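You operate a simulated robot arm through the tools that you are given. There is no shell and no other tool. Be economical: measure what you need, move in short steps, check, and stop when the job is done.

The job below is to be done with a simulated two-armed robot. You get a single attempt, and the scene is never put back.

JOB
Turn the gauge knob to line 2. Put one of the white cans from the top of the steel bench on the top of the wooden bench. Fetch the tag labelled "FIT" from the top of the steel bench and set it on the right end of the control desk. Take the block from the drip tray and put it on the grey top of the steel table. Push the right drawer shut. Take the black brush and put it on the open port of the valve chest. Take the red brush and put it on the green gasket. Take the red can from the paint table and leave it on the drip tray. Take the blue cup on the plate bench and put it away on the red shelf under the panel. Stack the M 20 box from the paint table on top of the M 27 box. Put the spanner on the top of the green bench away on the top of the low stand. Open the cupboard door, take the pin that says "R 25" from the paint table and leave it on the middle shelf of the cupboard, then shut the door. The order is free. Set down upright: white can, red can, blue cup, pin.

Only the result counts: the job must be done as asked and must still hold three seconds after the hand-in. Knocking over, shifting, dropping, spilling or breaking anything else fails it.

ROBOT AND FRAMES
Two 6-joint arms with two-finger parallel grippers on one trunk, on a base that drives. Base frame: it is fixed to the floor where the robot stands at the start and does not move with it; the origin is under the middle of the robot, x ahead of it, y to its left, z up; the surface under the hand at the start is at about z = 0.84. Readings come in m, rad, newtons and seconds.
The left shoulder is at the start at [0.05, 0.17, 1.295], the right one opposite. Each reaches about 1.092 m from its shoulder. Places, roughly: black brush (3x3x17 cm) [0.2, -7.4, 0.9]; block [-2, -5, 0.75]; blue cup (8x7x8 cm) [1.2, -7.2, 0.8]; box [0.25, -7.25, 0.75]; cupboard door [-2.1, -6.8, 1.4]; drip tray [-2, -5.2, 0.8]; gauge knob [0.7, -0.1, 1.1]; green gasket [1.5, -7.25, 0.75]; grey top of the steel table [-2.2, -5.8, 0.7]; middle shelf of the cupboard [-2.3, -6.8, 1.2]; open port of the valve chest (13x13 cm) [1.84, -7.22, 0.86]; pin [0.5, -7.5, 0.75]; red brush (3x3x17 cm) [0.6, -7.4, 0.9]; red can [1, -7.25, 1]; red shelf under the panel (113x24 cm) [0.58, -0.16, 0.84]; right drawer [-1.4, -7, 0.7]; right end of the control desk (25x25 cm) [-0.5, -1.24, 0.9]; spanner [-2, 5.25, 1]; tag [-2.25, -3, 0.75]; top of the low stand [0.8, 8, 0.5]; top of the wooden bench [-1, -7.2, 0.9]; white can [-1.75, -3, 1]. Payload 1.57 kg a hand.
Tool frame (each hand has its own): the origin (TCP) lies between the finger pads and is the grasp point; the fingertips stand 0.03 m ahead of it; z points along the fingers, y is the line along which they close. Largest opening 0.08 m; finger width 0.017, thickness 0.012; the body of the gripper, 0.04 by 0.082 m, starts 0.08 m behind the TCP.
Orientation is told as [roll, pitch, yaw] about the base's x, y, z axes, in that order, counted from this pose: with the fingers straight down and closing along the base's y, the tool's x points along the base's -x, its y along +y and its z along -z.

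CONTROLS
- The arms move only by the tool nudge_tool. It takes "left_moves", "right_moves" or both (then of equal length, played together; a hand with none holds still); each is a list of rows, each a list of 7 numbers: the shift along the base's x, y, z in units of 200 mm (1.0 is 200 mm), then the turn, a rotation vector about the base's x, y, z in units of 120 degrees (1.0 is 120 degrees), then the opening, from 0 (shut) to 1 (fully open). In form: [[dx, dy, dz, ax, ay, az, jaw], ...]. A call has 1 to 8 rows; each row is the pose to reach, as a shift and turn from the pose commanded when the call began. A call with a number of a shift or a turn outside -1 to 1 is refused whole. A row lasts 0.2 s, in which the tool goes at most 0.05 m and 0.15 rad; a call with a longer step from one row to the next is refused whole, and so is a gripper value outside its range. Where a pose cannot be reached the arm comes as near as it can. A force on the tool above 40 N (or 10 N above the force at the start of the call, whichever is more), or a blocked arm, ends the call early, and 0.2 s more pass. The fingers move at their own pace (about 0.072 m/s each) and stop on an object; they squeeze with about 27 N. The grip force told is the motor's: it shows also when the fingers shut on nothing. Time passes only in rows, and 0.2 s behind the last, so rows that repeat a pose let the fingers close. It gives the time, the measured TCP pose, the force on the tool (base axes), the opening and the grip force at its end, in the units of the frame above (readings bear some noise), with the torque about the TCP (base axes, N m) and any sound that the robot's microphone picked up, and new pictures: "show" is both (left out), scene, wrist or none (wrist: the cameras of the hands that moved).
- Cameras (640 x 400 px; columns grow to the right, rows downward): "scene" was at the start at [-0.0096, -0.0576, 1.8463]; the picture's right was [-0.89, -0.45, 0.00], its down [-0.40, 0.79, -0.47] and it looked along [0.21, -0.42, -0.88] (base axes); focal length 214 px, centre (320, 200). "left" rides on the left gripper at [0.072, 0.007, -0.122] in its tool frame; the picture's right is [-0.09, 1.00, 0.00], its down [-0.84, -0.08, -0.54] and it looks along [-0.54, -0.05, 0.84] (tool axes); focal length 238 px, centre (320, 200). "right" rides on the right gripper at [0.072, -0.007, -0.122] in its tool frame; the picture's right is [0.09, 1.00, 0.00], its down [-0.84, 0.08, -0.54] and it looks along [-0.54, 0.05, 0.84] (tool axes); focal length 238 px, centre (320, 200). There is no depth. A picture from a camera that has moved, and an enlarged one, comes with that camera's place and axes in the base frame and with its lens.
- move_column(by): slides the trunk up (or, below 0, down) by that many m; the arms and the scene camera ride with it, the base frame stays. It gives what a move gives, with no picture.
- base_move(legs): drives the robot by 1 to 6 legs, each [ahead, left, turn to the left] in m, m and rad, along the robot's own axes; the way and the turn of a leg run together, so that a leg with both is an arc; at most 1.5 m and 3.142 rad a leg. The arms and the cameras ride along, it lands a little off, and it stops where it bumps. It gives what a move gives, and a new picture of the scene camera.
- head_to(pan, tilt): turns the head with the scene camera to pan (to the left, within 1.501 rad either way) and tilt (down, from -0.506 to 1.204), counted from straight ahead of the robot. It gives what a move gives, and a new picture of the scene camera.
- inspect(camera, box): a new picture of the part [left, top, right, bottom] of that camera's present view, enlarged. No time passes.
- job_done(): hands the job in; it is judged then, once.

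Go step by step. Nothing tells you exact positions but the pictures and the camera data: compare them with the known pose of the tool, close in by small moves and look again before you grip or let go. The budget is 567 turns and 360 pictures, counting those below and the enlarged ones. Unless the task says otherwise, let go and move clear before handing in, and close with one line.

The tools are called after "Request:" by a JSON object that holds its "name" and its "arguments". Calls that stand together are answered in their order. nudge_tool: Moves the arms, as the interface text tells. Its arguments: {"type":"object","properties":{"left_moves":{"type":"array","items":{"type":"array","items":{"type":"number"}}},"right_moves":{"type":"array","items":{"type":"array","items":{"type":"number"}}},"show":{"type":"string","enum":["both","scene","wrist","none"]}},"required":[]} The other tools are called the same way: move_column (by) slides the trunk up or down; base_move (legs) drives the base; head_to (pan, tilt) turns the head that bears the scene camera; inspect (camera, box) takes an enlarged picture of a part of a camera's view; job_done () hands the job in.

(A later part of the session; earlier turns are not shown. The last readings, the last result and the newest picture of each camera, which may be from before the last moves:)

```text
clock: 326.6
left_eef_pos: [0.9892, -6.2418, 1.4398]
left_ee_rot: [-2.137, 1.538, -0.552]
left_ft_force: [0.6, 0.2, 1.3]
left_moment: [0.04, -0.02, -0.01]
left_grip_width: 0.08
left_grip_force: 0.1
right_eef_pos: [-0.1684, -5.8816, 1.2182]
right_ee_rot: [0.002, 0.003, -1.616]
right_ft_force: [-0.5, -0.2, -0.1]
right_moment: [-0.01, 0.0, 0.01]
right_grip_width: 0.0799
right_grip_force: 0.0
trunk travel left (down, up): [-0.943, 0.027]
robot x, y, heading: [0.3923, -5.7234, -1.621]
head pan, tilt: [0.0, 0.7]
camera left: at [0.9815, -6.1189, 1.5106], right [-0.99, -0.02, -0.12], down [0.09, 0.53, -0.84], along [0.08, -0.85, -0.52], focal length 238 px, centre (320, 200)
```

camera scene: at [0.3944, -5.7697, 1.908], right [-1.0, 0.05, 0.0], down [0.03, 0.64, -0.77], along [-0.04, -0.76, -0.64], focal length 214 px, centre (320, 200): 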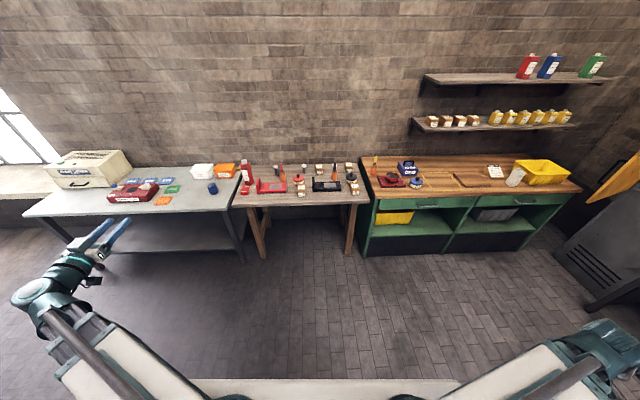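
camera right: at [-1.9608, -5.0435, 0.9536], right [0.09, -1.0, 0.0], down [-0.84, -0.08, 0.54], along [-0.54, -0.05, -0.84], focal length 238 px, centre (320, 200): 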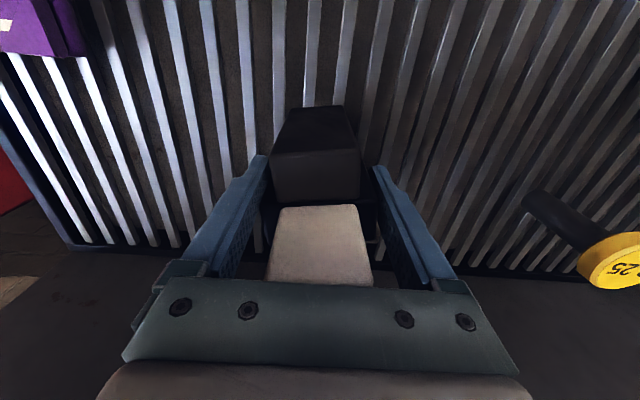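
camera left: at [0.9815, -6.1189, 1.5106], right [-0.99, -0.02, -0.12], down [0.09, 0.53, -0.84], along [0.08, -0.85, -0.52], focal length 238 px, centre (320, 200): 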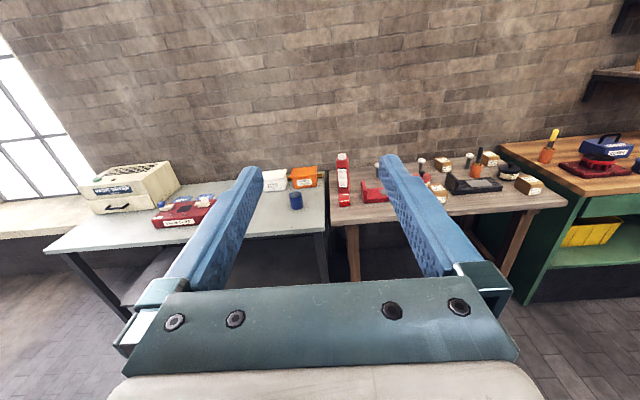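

The camera is now on top. I drive up to the paint table.

Request:
{"name": "base_move", "arguments": {"legs": [[0, 0, 0.05], [0, -0.32, 0], [0.72, 0, 0]]}}

Request:
{"name": "head_to", "arguments": {"pan": 0, "tilt": 0.9}}

```text
clock: 332.7
left_eef_pos: [0.6955, -6.9361, 1.4405]
left_ee_rot: [-2.087, 1.537, -0.456]
left_ft_force: [-0.9, -0.6, -1.0]
left_moment: [-0.02, -0.02, 0.01]
left_grip_width: 0.0797
left_grip_force: 0.0
right_eef_pos: [-0.4792, -6.629, 1.2166]
right_ee_rot: [0.002, 0.002, -1.569]
right_ft_force: [-0.1, 0.3, -0.1]
right_moment: [0.0, 0.01, 0.01]
right_grip_width: 0.0801
right_grip_force: 0.0
trunk travel left (down, up): [-0.943, 0.027]
robot x, y, heading: [0.0831, -6.4461, -1.571]
head pan, tilt: [0.0, 0.7]
camera scene: at [0.0788, -6.4933, 1.9079], right [-1.0, 0.0, 0.0], down [0.0, 0.64, -0.76], along [0.0, -0.76, -0.64], focal length 214 px, centre (320, 200)
```

scene: 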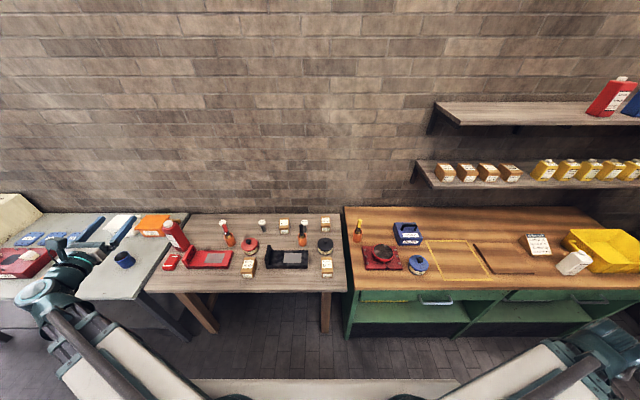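

```text
clock: 333.4
left_eef_pos: [0.6958, -6.9358, 1.4413]
left_ee_rot: [-2.105, 1.537, -0.471]
left_ft_force: [0.1, -1.2, 0.4]
left_moment: [-0.02, 0.03, 0.01]
left_grip_width: 0.0801
left_grip_force: 0.0
right_eef_pos: [-0.4789, -6.63, 1.2178]
right_ee_rot: [0.002, 0.001, -1.568]
right_ft_force: [0.0, 0.1, -1.1]
right_moment: [0.01, 0.01, -0.01]
right_grip_width: 0.0799
right_grip_force: 0.0
trunk travel left (down, up): [-0.943, 0.027]
robot x, y, heading: [0.0761, -6.4471, -1.57]
head pan, tilt: [0.0, 0.901]
camera scene: at [0.0788, -6.4829, 1.8919], right [-1.0, 0.0, 0.0], down [0.0, 0.78, -0.62], along [0.0, -0.62, -0.78], focal length 214 px, centre (320, 200)
```

scene: 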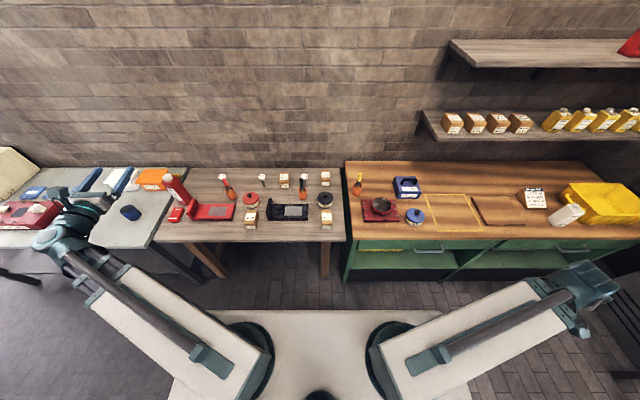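

Request:
{"name": "inspect", "arguments": {"camera": "scene", "box": [208, 160, 352, 250]}}

```text
4.44 times, centred on (280, 205) of scene
camera zoom: at [0.0788, -6.4829, 1.8919], right [-1.0, 0.0, 0.0], down [0.0, 0.78, -0.62], along [0.0, -0.62, -0.78], focal length 953 px, centre (498, 178)
```

zoom: 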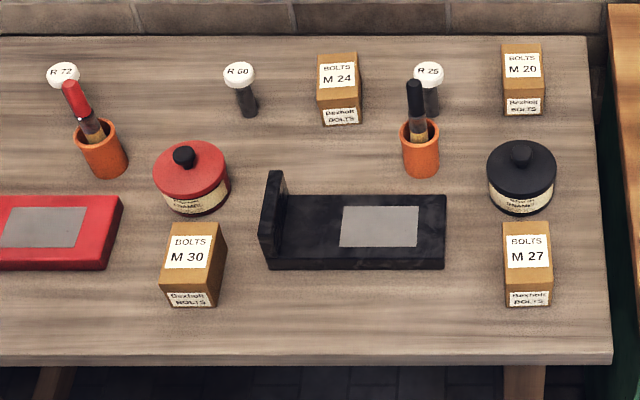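

R 25 confirmed behind the black brush. Table top z≈0.80; black brush top at about [0.193, -7.373, 0.97]. I pitch the left hand down and move it over the brush.

Request:
{"name": "nudge_tool", "arguments": {"left_moves": [[0, 0, 0, 0.071, 0, 0, 1], [0, 0, 0, 0.142, 0, 0, 1], [0, 0, 0, 0.213, 0, 0, 1], [0, 0, 0, 0.284, 0, 0, 1], [0, 0, 0, 0.355, 0, 0, 1], [0, 0, 0, 0.426, 0, 0, 1], [0, 0, 0, 0.497, 0, 0, 1], [0, 0, 0, 0.568, 0, 0, 1]], "show": "none"}}

Request:
{"name": "nudge_tool", "arguments": {"left_moves": [[-0.2, 0, 0, 0.071, 0, 0, 1], [-0.4, 0, 0, 0.142, 0, 0, 1], [-0.6, 0, 0, 0.182, 0, 0, 1], [-0.8, 0, 0, 0.182, 0, 0, 1], [-1, 0, 0, 0.182, 0, 0, 1]], "show": "wrist"}}

```text
clock: 335.2
left_eef_pos: [0.6996, -6.9347, 1.2347]
left_ee_rot: [-0.074, 0.396, 1.539]
left_ft_force: [-0.8, 0.0, 0.6]
left_moment: [-0.01, -0.01, -0.03]
left_grip_width: 0.0798
left_grip_force: 0.0
left hand out of reach, approached as far as the arm can: row 1, 2, 3, 4, 5, 6, 7, 8
right_eef_pos: [-0.4777, -6.6306, 1.2171]
right_ee_rot: [0.003, 0.001, -1.569]
right_ft_force: [0.0, 0.2, -0.4]
right_moment: [-0.01, -0.01, 0.0]
right_grip_width: 0.08
right_grip_force: 0.2
trunk travel left (down, up): [-0.943, 0.027]
robot x, y, heading: [0.0776, -6.449, -1.573]
head pan, tilt: [0.0, 0.901]
```

```text
clock: 336.4
left_eef_pos: [0.4944, -6.9373, 1.2181]
left_ee_rot: [-0.063, 0.016, 1.541]
left_ft_force: [-0.3, -0.2, -0.3]
left_moment: [-0.03, -0.01, -0.01]
left_grip_width: 0.08
left_grip_force: 0.1
left hand out of reach, approached as far as the arm can: row 1, 2, 3, 4, 5
right_eef_pos: [-0.4793, -6.6286, 1.2176]
right_ee_rot: [0.002, 0.002, -1.569]
right_ft_force: [0.0, 0.4, 0.7]
right_moment: [0.0, -0.02, 0.02]
right_grip_width: 0.0802
right_grip_force: 0.0
trunk travel left (down, up): [-0.943, 0.027]
robot x, y, heading: [0.0783, -6.453, -1.567]
head pan, tilt: [0.0, 0.901]
camera left: at [0.4803, -7.0063, 1.3402], right [-0.99, 0.12, -0.06], down [0.07, 0.84, 0.53], along [0.12, 0.52, -0.84], focal length 238 px, centre (320, 200)
```

left: 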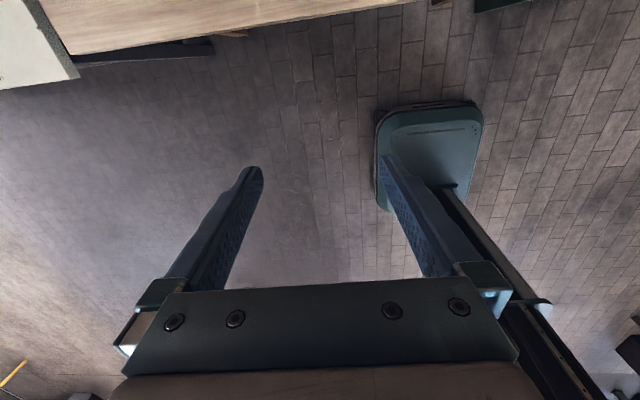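

Request:
{"name": "base_move", "arguments": {"legs": [[0.1, 0, 0]]}}

Request:
{"name": "nudge_tool", "arguments": {"left_moves": [[-0.15, -0.16, 0, 0, 0.03, 0.014, 1], [-0.3, -0.33, 0, 0, 0.03, 0.014, 1], [-0.45, -0.5, 0, 0, 0.03, 0.014, 1], [-0.6, -0.66, 0, 0, 0.03, 0.014, 1], [-0.75, -0.83, 0, 0, 0.03, 0.014, 1], [-0.9, -1, 0, 0, 0.03, 0.014, 1]], "show": "none"}}

Request:
{"name": "nudge_tool", "arguments": {"left_moves": [[-0.15, -0.17, 0, 0, 0, 0, 1], [-0.3, -0.34, 0, 0, 0, 0, 1], [-0.45, -0.5, 0, 0, 0, 0, 1], [-0.6, -0.66, 0, 0, 0, 0, 1]], "show": "both"}}

```text
clock: 337.6
left_eef_pos: [0.4964, -7.0398, 1.2175]
left_ee_rot: [-0.06, 0.014, 1.541]
left_ft_force: [-0.5, 0.4, -0.1]
left_moment: [0.07, -0.04, 0.03]
left_grip_width: 0.0799
left_grip_force: 0.0
right_eef_pos: [-0.4775, -6.7324, 1.2178]
right_ee_rot: [0.003, 0.002, -1.569]
right_ft_force: [-0.7, -0.7, -0.6]
right_moment: [0.01, 0.0, 0.03]
right_grip_width: 0.0798
right_grip_force: 0.2
trunk travel left (down, up): [-0.943, 0.027]
robot x, y, heading: [0.0751, -6.5501, -1.574]
head pan, tilt: [0.0, 0.901]
camera scene: at [0.0786, -6.5863, 1.8918], right [-1.0, 0.0, 0.0], down [0.0, 0.78, -0.62], along [0.0, -0.62, -0.78], focal length 214 px, centre (320, 200)
```

scene: 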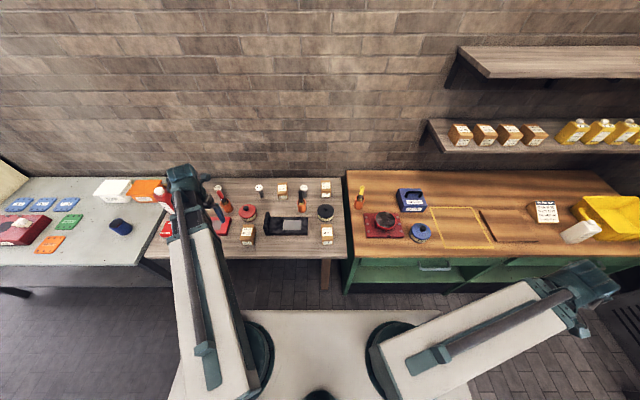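

```text
clock: 339.0
left_eef_pos: [0.3231, -7.2389, 1.2174]
left_ee_rot: [0.006, 0.016, 1.562]
left_ft_force: [0.1, -0.3, 0.1]
left_moment: [0.0, 0.01, -0.01]
left_grip_width: 0.0799
left_grip_force: 0.1
left hand out of reach, approached as far as the arm can: row 6
right_eef_pos: [-0.4777, -6.7321, 1.2174]
right_ee_rot: [0.002, 0.001, -1.569]
right_ft_force: [-0.4, 0.1, 0.8]
right_moment: [0.04, -0.01, -0.03]
right_grip_width: 0.0801
right_grip_force: 0.1
trunk travel left (down, up): [-0.943, 0.027]
robot x, y, heading: [0.0755, -6.5466, -1.57]
head pan, tilt: [0.0, 0.901]
```

```text
clock: 340.0
left_eef_pos: [0.2742, -7.3719, 1.217]
left_ee_rot: [0.025, 0.02, 1.484]
left_ft_force: [0.7, -0.2, 1.2]
left_moment: [-0.01, 0.0, 0.0]
left_grip_width: 0.0801
left_grip_force: 0.1
left hand out of reach, approached as far as the arm can: row 1, 2, 3, 4
right_eef_pos: [-0.4792, -6.7313, 1.2168]
right_ee_rot: [0.001, 0.002, -1.568]
right_ft_force: [-0.3, 0.0, -0.2]
right_moment: [0.03, 0.02, 0.01]
right_grip_width: 0.08
right_grip_force: 0.0
trunk travel left (down, up): [-0.943, 0.027]
robot x, y, heading: [0.0782, -6.5488, -1.574]
head pan, tilt: [0.0, 0.901]
camera scene: at [0.0784, -6.5846, 1.8918], right [-1.0, 0.0, 0.0], down [0.0, 0.78, -0.62], along [0.0, -0.62, -0.78], focal length 214 px, centre (320, 200)
camera left: at [0.2671, -7.4404, 1.3406], right [-0.98, 0.18, 0.02], down [0.17, 0.84, 0.52], along [0.07, 0.52, -0.85], focal length 238 px, centre (320, 200)
```

scene: 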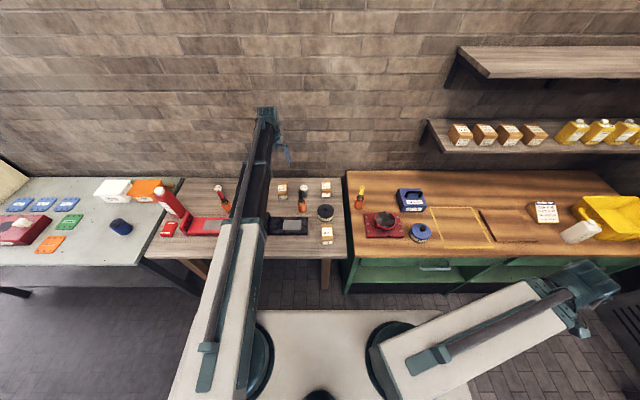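
left: 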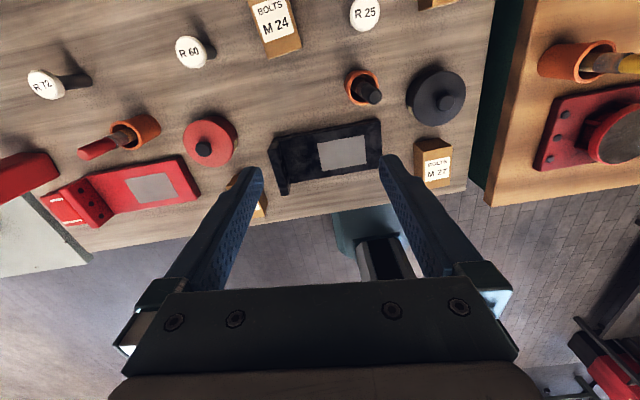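

Request:
{"name": "base_move", "arguments": {"legs": [[0, -0.22, 0]]}}

Request:
{"name": "nudge_tool", "arguments": {"left_moves": [[0.2, 0, 0, -0.012, -0.009, 0.041, 1], [0.4, 0, 0, -0.012, -0.009, 0.041, 1], [0.6, 0, 0, -0.012, -0.009, 0.041, 1], [0.6, 0, 0, -0.012, -0.009, 0.041, 1]], "show": "wrist"}}

```text
clock: 341.7
left_eef_pos: [0.0515, -7.3702, 1.2168]
left_ee_rot: [0.024, 0.022, 1.479]
left_ft_force: [-0.6, 0.2, -0.3]
left_moment: [0.0, -0.03, 0.03]
left_grip_width: 0.0798
left_grip_force: 0.1
right_eef_pos: [-0.6985, -6.7297, 1.2169]
right_ee_rot: [0.003, 0.002, -1.571]
right_ft_force: [-1.0, 0.1, -0.3]
right_moment: [-0.02, -0.04, -0.01]
right_grip_width: 0.08
right_grip_force: 0.1
trunk travel left (down, up): [-0.943, 0.027]
robot x, y, heading: [-0.1405, -6.5473, -1.574]
head pan, tilt: [0.0, 0.901]
camera scene: at [-0.1415, -6.5836, 1.8918], right [-1.0, 0.0, 0.0], down [0.0, 0.78, -0.62], along [0.0, -0.62, -0.78], focal length 214 px, centre (320, 200)
```

scene: 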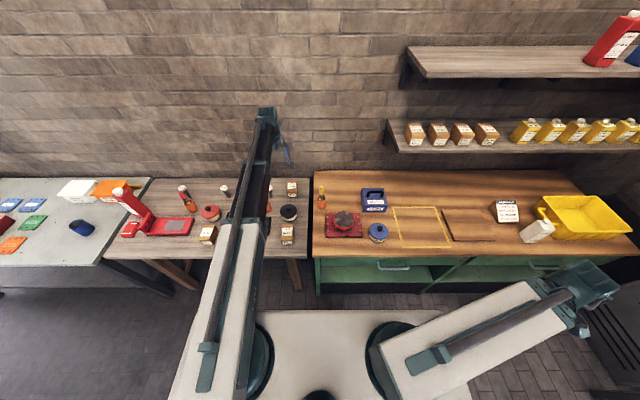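

```text
clock: 342.7
left_eef_pos: [0.1742, -7.3707, 1.2185]
left_ee_rot: [0.004, 0.044, 1.565]
left_ft_force: [0.6, -0.5, -0.3]
left_moment: [-0.01, -0.03, 0.02]
left_grip_width: 0.0799
left_grip_force: 0.0
right_eef_pos: [-0.697, -6.729, 1.2163]
right_ee_rot: [0.001, 0.002, -1.571]
right_ft_force: [0.3, -0.2, 0.8]
right_moment: [0.0, -0.01, 0.01]
right_grip_width: 0.0801
right_grip_force: 0.0
trunk travel left (down, up): [-0.943, 0.027]
robot x, y, heading: [-0.1407, -6.5486, -1.57]
head pan, tilt: [0.0, 0.901]
camera left: at [0.1708, -7.4377, 1.3427], right [-1.0, 0.1, 0.0], down [0.08, 0.86, 0.5], along [0.05, 0.5, -0.86], focal length 238 px, centre (320, 200)
```

left: 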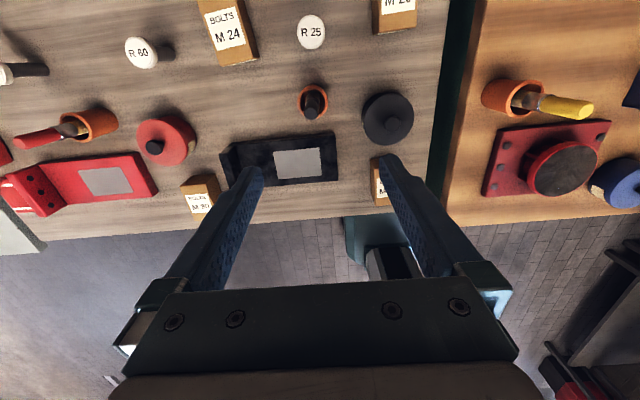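

Request:
{"name": "nudge_tool", "arguments": {"left_moves": [[0.07, -0.04, 0, 0.021, 0, 0, 0.7], [0.07, -0.04, 0, 0.021, 0, 0, 0.7]], "show": "none"}}

Request:
{"name": "move_column", "arguments": {"by": -0.19}}

Request:
{"name": "inspect", "arguments": {"camera": "left", "box": [120, 0, 520, 250]}}

Request:
{"name": "inspect", "arguments": {"camera": "scene", "box": [190, 80, 318, 180]}}

```text
clock: 343.3
left_eef_pos: [0.1887, -7.3785, 1.2176]
left_ee_rot: [0.006, -0.001, 1.564]
left_ft_force: [0.3, -0.1, -0.7]
left_moment: [0.0, 0.02, 0.04]
left_grip_width: 0.0562
left_grip_force: 0.0
right_eef_pos: [-0.6965, -6.7288, 1.2161]
right_ee_rot: [0.004, 0.002, -1.572]
right_ft_force: [0.3, -0.2, 0.5]
right_moment: [-0.01, 0.0, 0.01]
right_grip_width: 0.08
right_grip_force: 0.1
trunk travel left (down, up): [-0.943, 0.027]
robot x, y, heading: [-0.1421, -6.5486, -1.577]
head pan, tilt: [0.0, 0.901]
```

```text
clock: 345.4
left_eef_pos: [0.188, -7.3789, 1.0273]
left_ee_rot: [0.007, 0.002, 1.565]
left_ft_force: [0.5, -0.5, -0.6]
left_moment: [0.0, 0.0, -0.01]
left_grip_width: 0.0561
left_grip_force: 0.0
right_eef_pos: [-0.6964, -6.7293, 1.0268]
right_ee_rot: [0.001, 0.002, -1.57]
right_ft_force: [-0.4, 0.1, -0.8]
right_moment: [-0.01, 0.01, 0.0]
right_grip_width: 0.0802
right_grip_force: 0.0
trunk travel left (down, up): [-0.753, 0.217]
robot x, y, heading: [-0.1394, -6.5476, -1.572]
head pan, tilt: [0.0, 0.901]
```

```text
1.60 times, centred on (320, 125) of left
camera zoom: at [0.185, -7.4506, 1.1493], right [-1.0, 0.1, 0.01], down [0.08, 0.84, 0.54], along [0.05, 0.54, -0.84], focal length 381 px, centre (320, 320)
```

zoom: 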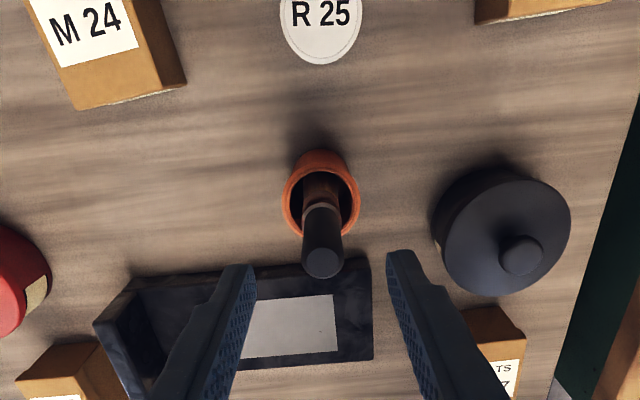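

```text
4.00 times, centred on (254, 130) of scene
camera zoom: at [-0.1396, -6.5835, 1.7019], right [-1.0, 0.0, 0.0], down [0.0, 0.78, -0.62], along [0.0, -0.62, -0.78], focal length 858 px, centre (584, 480)
```

zoom: 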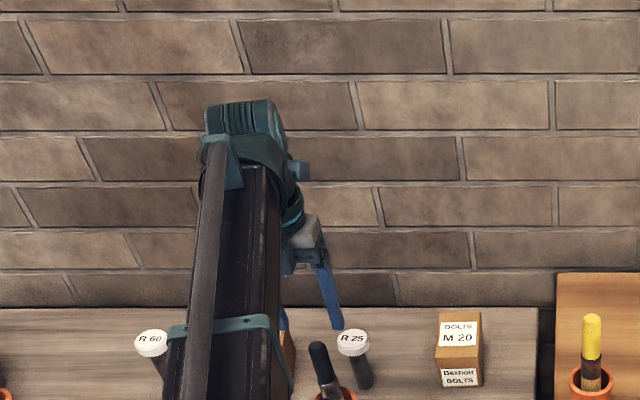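

Request:
{"name": "nudge_tool", "arguments": {"left_moves": [[0.01, 0.04, 0, 0, 0, 0, 0.7], [0.01, 0.04, 0, 0, 0, 0, 0.7]], "show": "none"}}

Request:
{"name": "move_column", "arguments": {"by": -0.085}}

Request:
{"name": "inspect", "arguments": {"camera": "left", "box": [120, 50, 520, 300]}}

```text
clock: 346.0
left_eef_pos: [0.1906, -7.3725, 1.0276]
left_ee_rot: [0.008, 0.003, 1.566]
left_ft_force: [-0.4, 0.4, -0.6]
left_moment: [-0.03, -0.02, 0.03]
left_grip_width: 0.0559
left_grip_force: 0.0
right_eef_pos: [-0.6973, -6.7298, 1.0284]
right_ee_rot: [0.002, 0.001, -1.571]
right_ft_force: [0.2, -0.9, 0.0]
right_moment: [0.02, 0.0, 0.01]
right_grip_width: 0.0801
right_grip_force: 0.1
trunk travel left (down, up): [-0.753, 0.217]
robot x, y, heading: [-0.137, -6.55, -1.571]
head pan, tilt: [0.0, 0.901]
```

```text
clock: 347.2
left_eef_pos: [0.1912, -7.3718, 0.9416]
left_ee_rot: [0.009, 0.001, 1.566]
left_ft_force: [0.5, 0.2, -0.3]
left_moment: [0.01, -0.03, 0.01]
left_grip_width: 0.0561
left_grip_force: 0.0
right_eef_pos: [-0.6974, -6.729, 0.9418]
right_ee_rot: [0.001, 0.002, -1.57]
right_ft_force: [0.2, -0.6, 0.0]
right_moment: [0.0, 0.01, 0.0]
right_grip_width: 0.0798
right_grip_force: 0.0
trunk travel left (down, up): [-0.668, 0.302]
robot x, y, heading: [-0.1411, -6.5467, -1.577]
head pan, tilt: [0.0, 0.901]
```

```text
1.60 times, centred on (320, 175) of left
camera zoom: at [0.187, -7.4433, 1.0644], right [-1.0, 0.1, 0.01], down [0.08, 0.84, 0.54], along [0.05, 0.54, -0.84], focal length 381 px, centre (320, 240)
```

zoom: 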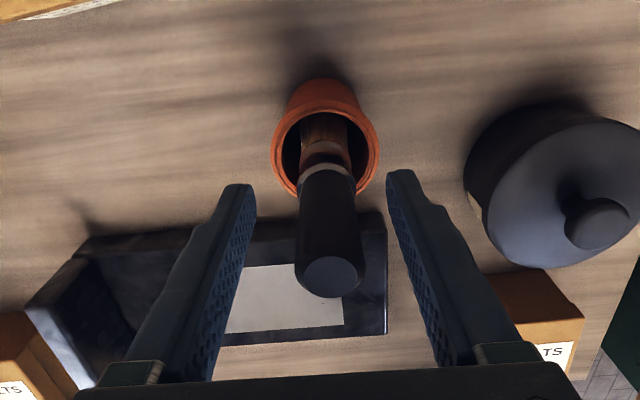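

Request:
{"name": "nudge_tool", "arguments": {"left_moves": [[0, 0, 0, 0, 0, 0, 0.3], [0, 0, 0, 0, 0, 0, 0], [0, 0, 0, 0, 0, 0, 0], [0, 0, 0, 0, 0, 0, 0]], "show": "none"}}

Request:
{"name": "move_column", "arguments": {"by": 0.25}}

Request:
{"name": "inspect", "arguments": {"camera": "left", "box": [0, 0, 640, 400]}}

```text
clock: 348.2
left_eef_pos: [0.1915, -7.3714, 0.942]
left_ee_rot: [0.008, 0.002, 1.566]
left_ft_force: [-0.9, -0.6, 0.4]
left_moment: [-0.01, 0.05, -0.02]
left_grip_width: 0.021
left_grip_force: 27.1
right_eef_pos: [-0.6976, -6.7305, 0.9419]
right_ee_rot: [0.002, 0.001, -1.571]
right_ft_force: [0.9, -0.1, 1.2]
right_moment: [0.01, -0.01, 0.02]
right_grip_width: 0.0801
right_grip_force: 0.1
trunk travel left (down, up): [-0.668, 0.302]
robot x, y, heading: [-0.1408, -6.5457, -1.574]
head pan, tilt: [0.0, 0.901]
```

```text
clock: 350.8
left_eef_pos: [0.1911, -7.3726, 1.1925]
left_ee_rot: [0.008, 0.001, 1.565]
left_ft_force: [0.4, 0.7, -1.0]
left_moment: [0.01, 0.05, 0.0]
left_grip_width: 0.0205
left_grip_force: 27.3
right_eef_pos: [-0.6968, -6.7305, 1.1926]
right_ee_rot: [0.001, 0.002, -1.57]
right_ft_force: [-0.6, 0.2, 0.2]
right_moment: [-0.01, -0.02, -0.02]
right_grip_width: 0.08
right_grip_force: 0.1
trunk travel left (down, up): [-0.918, 0.052]
robot x, y, heading: [-0.1394, -6.5482, -1.565]
head pan, tilt: [0.0, 0.901]
```

```text
1.00 times, centred on (320, 200) of left (not enlarged: the box is as wide or as high as the picture)
camera zoom: at [0.187, -7.4436, 1.3141], right [-1.0, 0.1, 0.01], down [0.08, 0.84, 0.54], along [0.05, 0.54, -0.84], focal length 238 px, centre (320, 200)
```

zoom: 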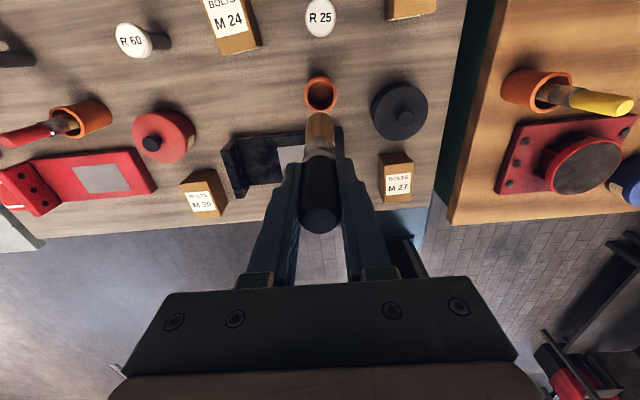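

Brush is out. I pitch the hand to level (brush horizontal, pointing forward) while pulling back.

Request:
{"name": "nudge_tool", "arguments": {"left_moves": [[0.04, 0.1, 0, -0.071, 0, 0, 0], [0.08, 0.2, 0, -0.142, 0, 0, 0], [0.12, 0.3, 0, -0.213, 0, 0, 0], [0.16, 0.4, 0, -0.284, 0, 0, 0], [0.2, 0.5, 0, -0.355, 0, 0, 0], [0.24, 0.6, 0, -0.426, 0, 0, 0], [0.28, 0.7, 0, -0.497, 0, 0, 0], [0.32, 0.8, 0, -0.568, 0, 0, 0]], "show": "none"}}

Request:
{"name": "nudge_tool", "arguments": {"left_moves": [[0.1, 0, 0, -0.071, 0, 0, 0], [0.2, 0, 0, -0.142, 0, 0, 0], [0.3, 0, 0, -0.182, 0, 0, 0], [0.3, 0, 0, -0.182, 0, 0, 0]], "show": "none"}}

Request:
{"name": "base_move", "arguments": {"legs": [[-0.1, 0, 0], [0, 1.4, 0]]}}

Request:
{"name": "inspect", "arguments": {"camera": "left", "box": [0, 0, 640, 400]}}

```text
clock: 352.6
left_eef_pos: [0.2521, -7.2061, 1.3315]
left_ee_rot: [-0.008, 1.19, 1.558]
left_ft_force: [0.0, 0.3, -1.1]
left_moment: [0.04, -0.03, 0.09]
left_grip_width: 0.0209
left_grip_force: 27.2
left hand out of reach, approached as far as the arm can: row 2, 3, 4, 5, 6, 7, 8
right_eef_pos: [-0.6974, -6.7285, 1.1923]
right_ee_rot: [0.002, 0.003, -1.571]
right_ft_force: [-0.1, 0.8, 0.4]
right_moment: [0.02, -0.02, 0.02]
right_grip_width: 0.0798
right_grip_force: 0.0
trunk travel left (down, up): [-0.918, 0.052]
robot x, y, heading: [-0.1403, -6.5458, -1.578]
head pan, tilt: [0.0, 0.901]
```

```text
clock: 353.6
left_eef_pos: [0.3139, -7.2095, 1.4118]
left_ee_rot: [-1.563, 1.564, -0.001]
left_ft_force: [0.5, -0.1, -0.2]
left_moment: [0.05, 0.01, -0.03]
left_grip_width: 0.0207
left_grip_force: 27.0
left hand out of reach, approached as far as the arm can: row 1, 2, 3, 4
right_eef_pos: [-0.6965, -6.7296, 1.192]
right_ee_rot: [0.003, 0.003, -1.571]
right_ft_force: [-0.2, -0.9, 0.1]
right_moment: [0.01, 0.0, -0.06]
right_grip_width: 0.0799
right_grip_force: 0.2
trunk travel left (down, up): [-0.918, 0.052]
robot x, y, heading: [-0.1423, -6.5468, -1.578]
head pan, tilt: [0.0, 0.901]
```

```text
clock: 361.2
left_eef_pos: [1.6823, -7.1576, 1.4133]
left_ee_rot: [-1.363, 1.566, 0.165]
left_ft_force: [0.2, 1.0, -1.2]
left_moment: [0.0, 0.01, 0.03]
left_grip_width: 0.0211
left_grip_force: 26.9
right_eef_pos: [0.6884, -6.6422, 1.1918]
right_ee_rot: [0.0, 0.001, -1.606]
right_ft_force: [0.8, 0.0, -0.3]
right_moment: [0.0, 0.0, -0.02]
right_grip_width: 0.0798
right_grip_force: 0.0
trunk travel left (down, up): [-0.918, 0.052]
robot x, y, heading: [1.2522, -6.481, -1.607]
head pan, tilt: [0.0, 0.901]
camera scene: at [1.2511, -6.5156, 1.8668], right [-1.0, 0.04, 0.0], down [0.03, 0.78, -0.62], along [-0.02, -0.62, -0.78], focal length 214 px, centre (320, 200)
```

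scene: 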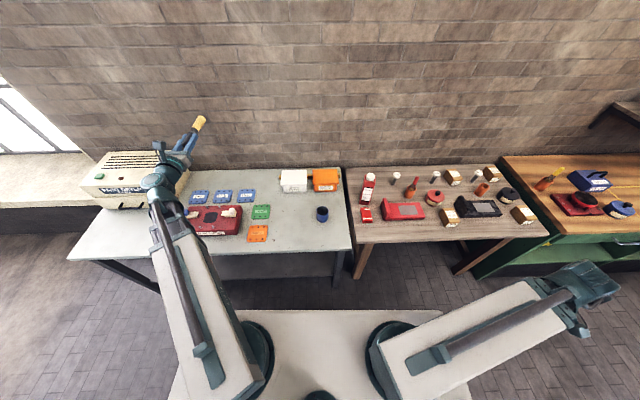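

```text
1.00 times, centred on (320, 200) of left (not enlarged: the box is as wide or as high as the picture)
camera zoom: at [1.6824, -7.0357, 1.4838], right [-0.99, 0.04, -0.1], down [0.1, 0.54, -0.84], along [0.02, -0.84, -0.54], focal length 238 px, centre (320, 200)
```

zoom: 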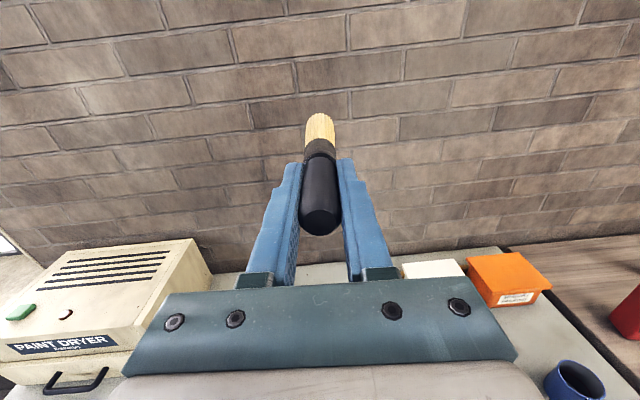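

Request:
{"name": "inspect", "arguments": {"camera": "scene", "box": [150, 170, 294, 260]}}

Request:
{"name": "inspect", "arguments": {"camera": "right", "box": [0, 0, 640, 400]}}

```text
4.44 times, centred on (222, 215) of scene
camera zoom: at [1.2511, -6.5156, 1.8668], right [-1.0, 0.04, 0.0], down [0.03, 0.78, -0.62], along [-0.02, -0.62, -0.78], focal length 953 px, centre (756, 133)
```

zoom: 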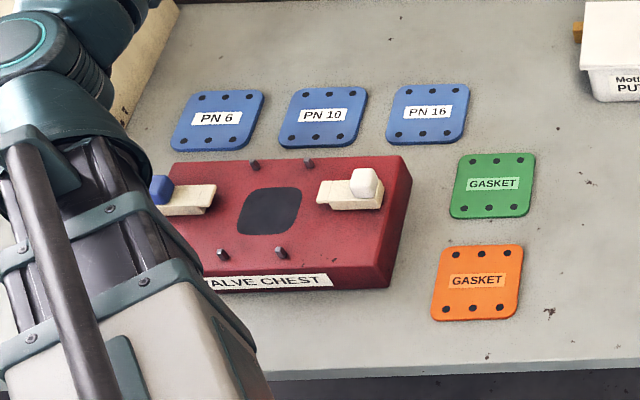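

```text
1.00 times, centred on (320, 200) of right (not enlarged: the box is as wide or as high as the picture)
camera zoom: at [0.6842, -6.5685, 1.3133], right [1.0, 0.06, 0.0], down [0.05, -0.84, 0.54], along [0.03, -0.54, -0.84], focal length 238 px, centre (320, 200)
```

zoom: 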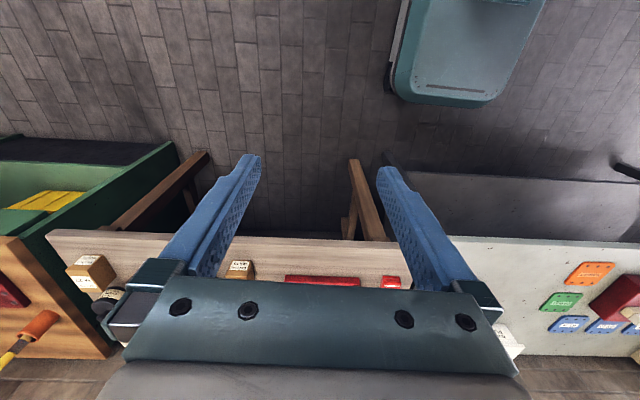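

Port at about [1.841, -7.21, 0.86]; green gasket at about [1.586, -7.286]. I place the TCP so the brush's middle is over the port.

Request:
{"name": "nudge_tool", "arguments": {"left_moves": [[0.2, 0.005, 0, 0, 0, 0.008, 0], [0.4, 0.01, 0, 0, 0, 0.016, 0], [0.6, 0.02, 0, 0, 0, 0.016, 0], [0.79, 0.02, 0, 0, 0, 0.016, 0], [0.79, 0.02, 0, 0, 0, 0.016, 0]], "show": "none"}}

Request:
{"name": "move_column", "arguments": {"by": -0.4}}

Request:
{"name": "inspect", "arguments": {"camera": "left", "box": [0, 0, 640, 400]}}

Request:
{"name": "inspect", "arguments": {"camera": "scene", "box": [100, 60, 356, 220]}}

```text
clock: 362.4
left_eef_pos: [1.8408, -7.1557, 1.4121]
left_ee_rot: [-1.242, 1.566, 0.319]
left_ft_force: [-0.1, 0.0, -0.4]
left_moment: [0.04, 0.01, -0.04]
left_grip_width: 0.0211
left_grip_force: 27.0
right_eef_pos: [0.6891, -6.6399, 1.1922]
right_ee_rot: [0.002, 0.001, -1.608]
right_ft_force: [-0.1, 1.1, 0.2]
right_moment: [-0.03, -0.01, 0.03]
right_grip_width: 0.0801
right_grip_force: 0.0
trunk travel left (down, up): [-0.918, 0.052]
robot x, y, heading: [1.2474, -6.4757, -1.609]
head pan, tilt: [0.0, 0.901]
```

```text
clock: 366.3
left_eef_pos: [1.8411, -7.1551, 1.0127]
left_ee_rot: [-1.203, 1.566, 0.359]
left_ft_force: [0.9, -0.5, -0.4]
left_moment: [0.05, 0.0, 0.0]
left_grip_width: 0.0211
left_grip_force: 27.5
right_eef_pos: [0.6883, -6.6409, 0.7939]
right_ee_rot: [0.003, 0.001, -1.608]
right_ft_force: [-0.2, 0.1, 0.4]
right_moment: [0.06, 0.0, 0.0]
right_grip_width: 0.08
right_grip_force: 0.2
trunk travel left (down, up): [-0.518, 0.452]
robot x, y, heading: [1.2499, -6.4759, -1.608]
head pan, tilt: [0.0, 0.901]
```

```text
1.00 times, centred on (320, 200) of left (not enlarged: the box is as wide or as high as the picture)
camera zoom: at [1.8368, -7.0326, 1.0839], right [-1.0, 0.01, -0.1], down [0.09, 0.54, -0.84], along [0.05, -0.84, -0.54], focal length 238 px, centre (320, 200)
```

zoom: 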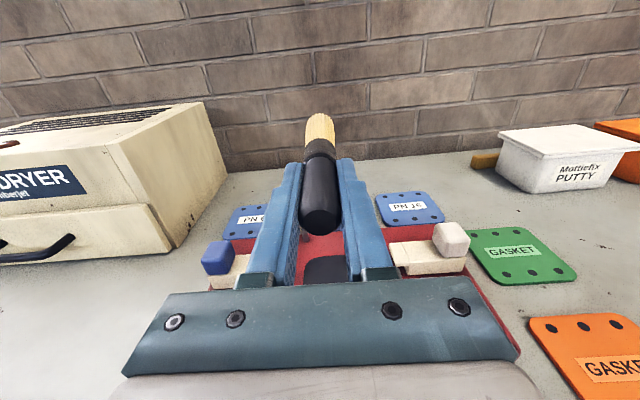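

```text
2.50 times, centred on (228, 140) of scene
camera zoom: at [1.2506, -6.5156, 1.4668], right [-1.0, 0.04, 0.0], down [0.03, 0.78, -0.62], along [-0.02, -0.62, -0.78], focal length 536 px, centre (550, 350)
```

zoom: 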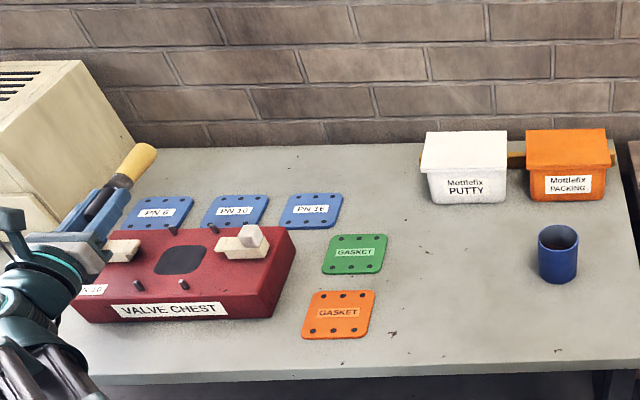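

Request:
{"name": "move_column", "arguments": {"by": -0.105}}

Request:
{"name": "inspect", "arguments": {"camera": "left", "box": [120, 80, 520, 330]}}

Request:
{"name": "inspect", "arguments": {"camera": "scene", "box": [120, 60, 280, 160]}}

```text
clock: 367.6
left_eef_pos: [1.8401, -7.1556, 0.9067]
left_ee_rot: [-1.205, 1.566, 0.356]
left_ft_force: [-0.2, -0.1, -0.2]
left_moment: [0.05, 0.01, 0.01]
left_grip_width: 0.0212
left_grip_force: 27.6
right_eef_pos: [0.6894, -6.6414, 0.6873]
right_ee_rot: [0.003, 0.002, -1.608]
right_ft_force: [0.6, 0.5, -0.2]
right_moment: [0.01, -0.01, 0.0]
right_grip_width: 0.0801
right_grip_force: 0.1
trunk travel left (down, up): [-0.413, 0.557]
robot x, y, heading: [1.253, -6.48, -1.611]
head pan, tilt: [0.0, 0.901]
```

```text
1.60 times, centred on (320, 205) of left
camera zoom: at [1.8368, -7.0325, 0.9789], right [-1.0, 0.01, -0.1], down [0.09, 0.54, -0.84], along [0.05, -0.84, -0.54], focal length 381 px, centre (320, 192)
```

zoom: 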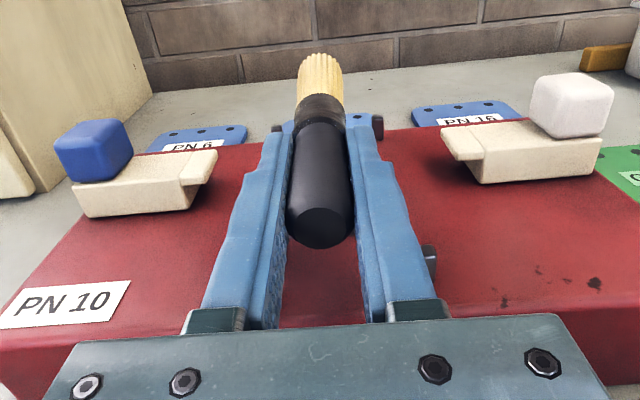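

```text
4.00 times, centred on (200, 110) of scene
camera zoom: at [1.2506, -6.5155, 1.3619], right [-1.0, 0.04, 0.0], down [0.03, 0.78, -0.62], along [-0.02, -0.62, -0.78], focal length 858 px, centre (800, 560)
```

zoom: 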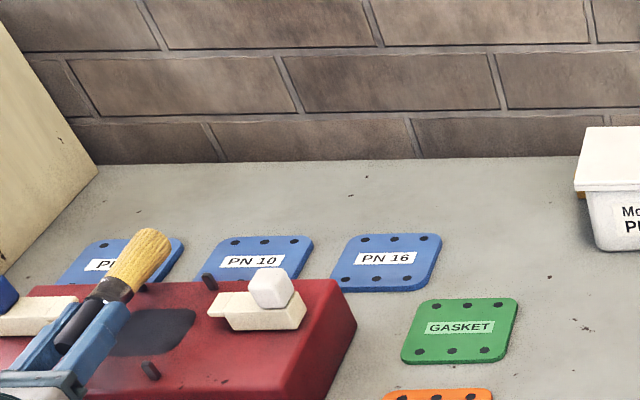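

Request:
{"name": "move_column", "arguments": {"by": -0.024}}

Request:
{"name": "inspect", "arguments": {"camera": "left", "box": [120, 80, 520, 330]}}

```text
clock: 368.3
left_eef_pos: [1.8408, -7.1556, 0.8827]
left_ee_rot: [-1.206, 1.566, 0.354]
left_ft_force: [0.8, 0.1, 0.1]
left_moment: [0.06, 0.03, 0.0]
left_grip_width: 0.0212
left_grip_force: 27.3
right_eef_pos: [0.6894, -6.6419, 0.6632]
right_ee_rot: [0.002, 0.001, -1.607]
right_ft_force: [-0.3, -0.5, 0.4]
right_moment: [-0.04, 0.0, -0.02]
right_grip_width: 0.0801
right_grip_force: 0.1
trunk travel left (down, up): [-0.389, 0.581]
robot x, y, heading: [1.2518, -6.4786, -1.608]
head pan, tilt: [0.0, 0.901]
```

```text
1.60 times, centred on (320, 205) of left
camera zoom: at [1.8368, -7.0325, 0.9548], right [-1.0, 0.01, -0.1], down [0.09, 0.54, -0.84], along [0.05, -0.84, -0.54], focal length 381 px, centre (320, 192)
```

zoom: 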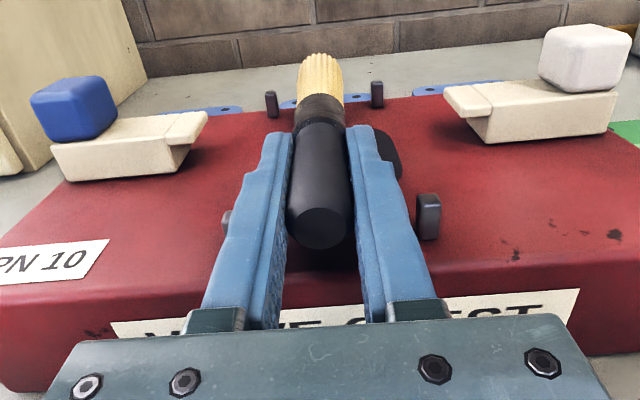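

Request:
{"name": "move_column", "arguments": {"by": -0.008}}

Request:
{"name": "nudge_tool", "arguments": {"left_moves": [[0, 0, 0, 0, 0, 0, 0.3], [0, 0, 0, 0, 0, 0, 0.38], [0, 0, 0, 0, 0, 0, 0.38], [0, 0, 0, 0, 0, 0, 0.38]], "show": "wrist"}}

```text
clock: 368.9
left_eef_pos: [1.8399, -7.1546, 0.8757]
left_ee_rot: [-1.438, 1.569, 0.127]
left_ft_force: [0.6, -1.5, 5.2]
left_moment: [-0.72, 0.0, 0.09]
left_grip_width: 0.0211
left_grip_force: 26.7
right_eef_pos: [0.6883, -6.6406, 0.6554]
right_ee_rot: [0.003, 0.002, -1.608]
right_ft_force: [-0.3, 0.1, 0.6]
right_moment: [0.03, 0.0, 0.01]
right_grip_width: 0.08
right_grip_force: 0.0
trunk travel left (down, up): [-0.381, 0.589]
robot x, y, heading: [1.2499, -6.4804, -1.61]
head pan, tilt: [0.0, 0.901]
```

```text
clock: 369.9
left_eef_pos: [1.8393, -7.1553, 0.8747]
left_ee_rot: [-1.206, 1.566, 0.356]
left_ft_force: [-3.1, 1.6, -2.0]
left_moment: [-0.01, 0.07, 0.1]
left_grip_width: 0.0271
left_grip_force: 0.1
right_eef_pos: [0.6887, -6.641, 0.6554]
right_ee_rot: [0.001, 0.002, -1.607]
right_ft_force: [-0.3, 0.0, 0.2]
right_moment: [0.0, 0.01, -0.01]
right_grip_width: 0.08
right_grip_force: 0.0
trunk travel left (down, up): [-0.381, 0.589]
robot x, y, heading: [1.2503, -6.4783, -1.61]
head pan, tilt: [0.0, 0.901]
camera left: at [1.8364, -7.0326, 0.9469], right [-1.0, 0.01, -0.1], down [0.09, 0.54, -0.84], along [0.04, -0.84, -0.54], focal length 238 px, centre (320, 200)
```

left: 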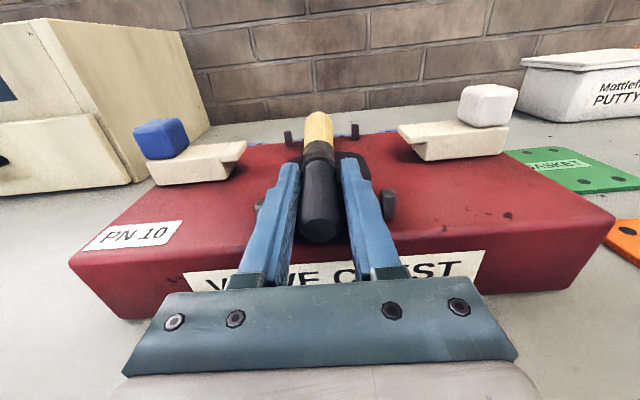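

Request:
{"name": "move_column", "arguments": {"by": 0.03}}

Request:
{"name": "inspect", "arguments": {"camera": "left", "box": [120, 80, 520, 330]}}

```text
clock: 370.6
left_eef_pos: [1.8414, -7.1556, 0.9047]
left_ee_rot: [-1.217, 1.565, 0.345]
left_ft_force: [0.6, -0.3, -0.6]
left_moment: [-0.03, -0.01, 0.01]
left_grip_width: 0.0303
left_grip_force: 0.0
right_eef_pos: [0.6876, -6.6413, 0.6854]
right_ee_rot: [0.002, 0.0, -1.607]
right_ft_force: [-0.5, -0.4, -0.3]
right_moment: [0.01, 0.03, -0.02]
right_grip_width: 0.0802
right_grip_force: 0.0
trunk travel left (down, up): [-0.411, 0.559]
robot x, y, heading: [1.2518, -6.4767, -1.612]
head pan, tilt: [0.0, 0.901]
```

```text
1.60 times, centred on (320, 205) of left
camera zoom: at [1.8372, -7.0325, 0.9769], right [-1.0, 0.01, -0.1], down [0.09, 0.54, -0.84], along [0.05, -0.84, -0.54], focal length 381 px, centre (320, 192)
```

zoom: 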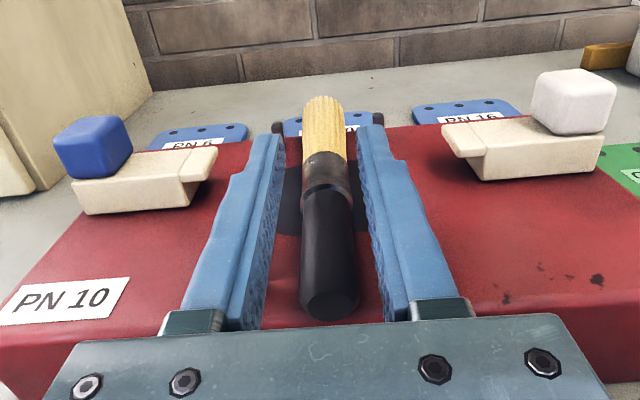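

Brush lies on the port. I rise and go for the red brush with the same hand.

Request:
{"name": "move_column", "arguments": {"by": 0.4}}

Request:
{"name": "move_column", "arguments": {"by": 0.15}}

Request:
{"name": "inspect", "arguments": {"camera": "scene", "box": [150, 170, 294, 260]}}

Request:
{"name": "base_move", "arguments": {"legs": [[0, 0, 0.037], [0, -0.98, 0]]}}

```text
clock: 374.5
left_eef_pos: [1.8402, -7.154, 1.3054]
left_ee_rot: [-1.209, 1.565, 0.353]
left_ft_force: [-0.5, -0.3, 0.8]
left_moment: [0.03, 0.0, -0.01]
left_grip_width: 0.0304
left_grip_force: 0.1
right_eef_pos: [0.6886, -6.6413, 1.0857]
right_ee_rot: [0.003, 0.0, -1.609]
right_ft_force: [0.5, 0.3, -0.3]
right_moment: [-0.01, 0.0, 0.01]
right_grip_width: 0.0799
right_grip_force: 0.1
trunk travel left (down, up): [-0.811, 0.159]
robot x, y, heading: [1.2497, -6.4803, -1.612]
head pan, tilt: [0.0, 0.901]
```

```text
clock: 376.2
left_eef_pos: [1.8406, -7.1548, 1.4559]
left_ee_rot: [-1.206, 1.565, 0.356]
left_ft_force: [0.1, 1.2, -0.4]
left_moment: [0.0, -0.02, 0.0]
left_grip_width: 0.0301
left_grip_force: 0.1
right_eef_pos: [0.6895, -6.6416, 1.2344]
right_ee_rot: [0.001, 0.002, -1.606]
right_ft_force: [-0.3, -0.3, -0.1]
right_moment: [0.0, -0.02, 0.02]
right_grip_width: 0.0801
right_grip_force: 0.0
trunk travel left (down, up): [-0.961, 0.009]
robot x, y, heading: [1.2527, -6.4766, -1.608]
head pan, tilt: [0.0, 0.901]
```

```text
4.44 times, centred on (222, 215) of scene
camera zoom: at [1.2506, -6.5156, 1.9098], right [-1.0, 0.04, 0.0], down [0.03, 0.78, -0.62], along [-0.02, -0.62, -0.78], focal length 953 px, centre (756, 133)
```

zoom: 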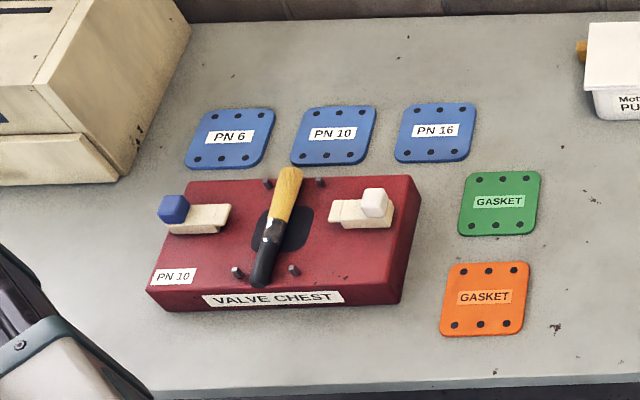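

```text
clock: 381.6
left_eef_pos: [0.9033, -7.129, 1.4549]
left_ee_rot: [-1.239, 1.565, 0.367]
left_ft_force: [-0.8, 0.1, -1.2]
left_moment: [0.0, 0.0, 0.0]
left_grip_width: 0.0304
left_grip_force: 0.0
right_eef_pos: [-0.2691, -6.6656, 1.2345]
right_ee_rot: [0.002, 0.002, -1.565]
right_ft_force: [-0.2, 0.9, -0.3]
right_moment: [-0.01, -0.05, 0.01]
right_grip_width: 0.0801
right_grip_force: 0.1
trunk travel left (down, up): [-0.961, 0.009]
robot x, y, heading: [0.2831, -6.4821, -1.568]
head pan, tilt: [0.0, 0.901]
camera scene: at [0.2873, -6.5163, 1.9098], right [-1.0, 0.0, 0.0], down [0.0, 0.78, -0.62], along [0.0, -0.62, -0.78], focal length 214 px, centre (320, 200)
```

scene: 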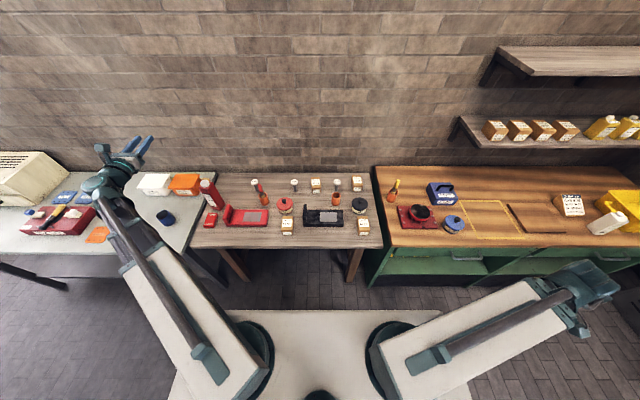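

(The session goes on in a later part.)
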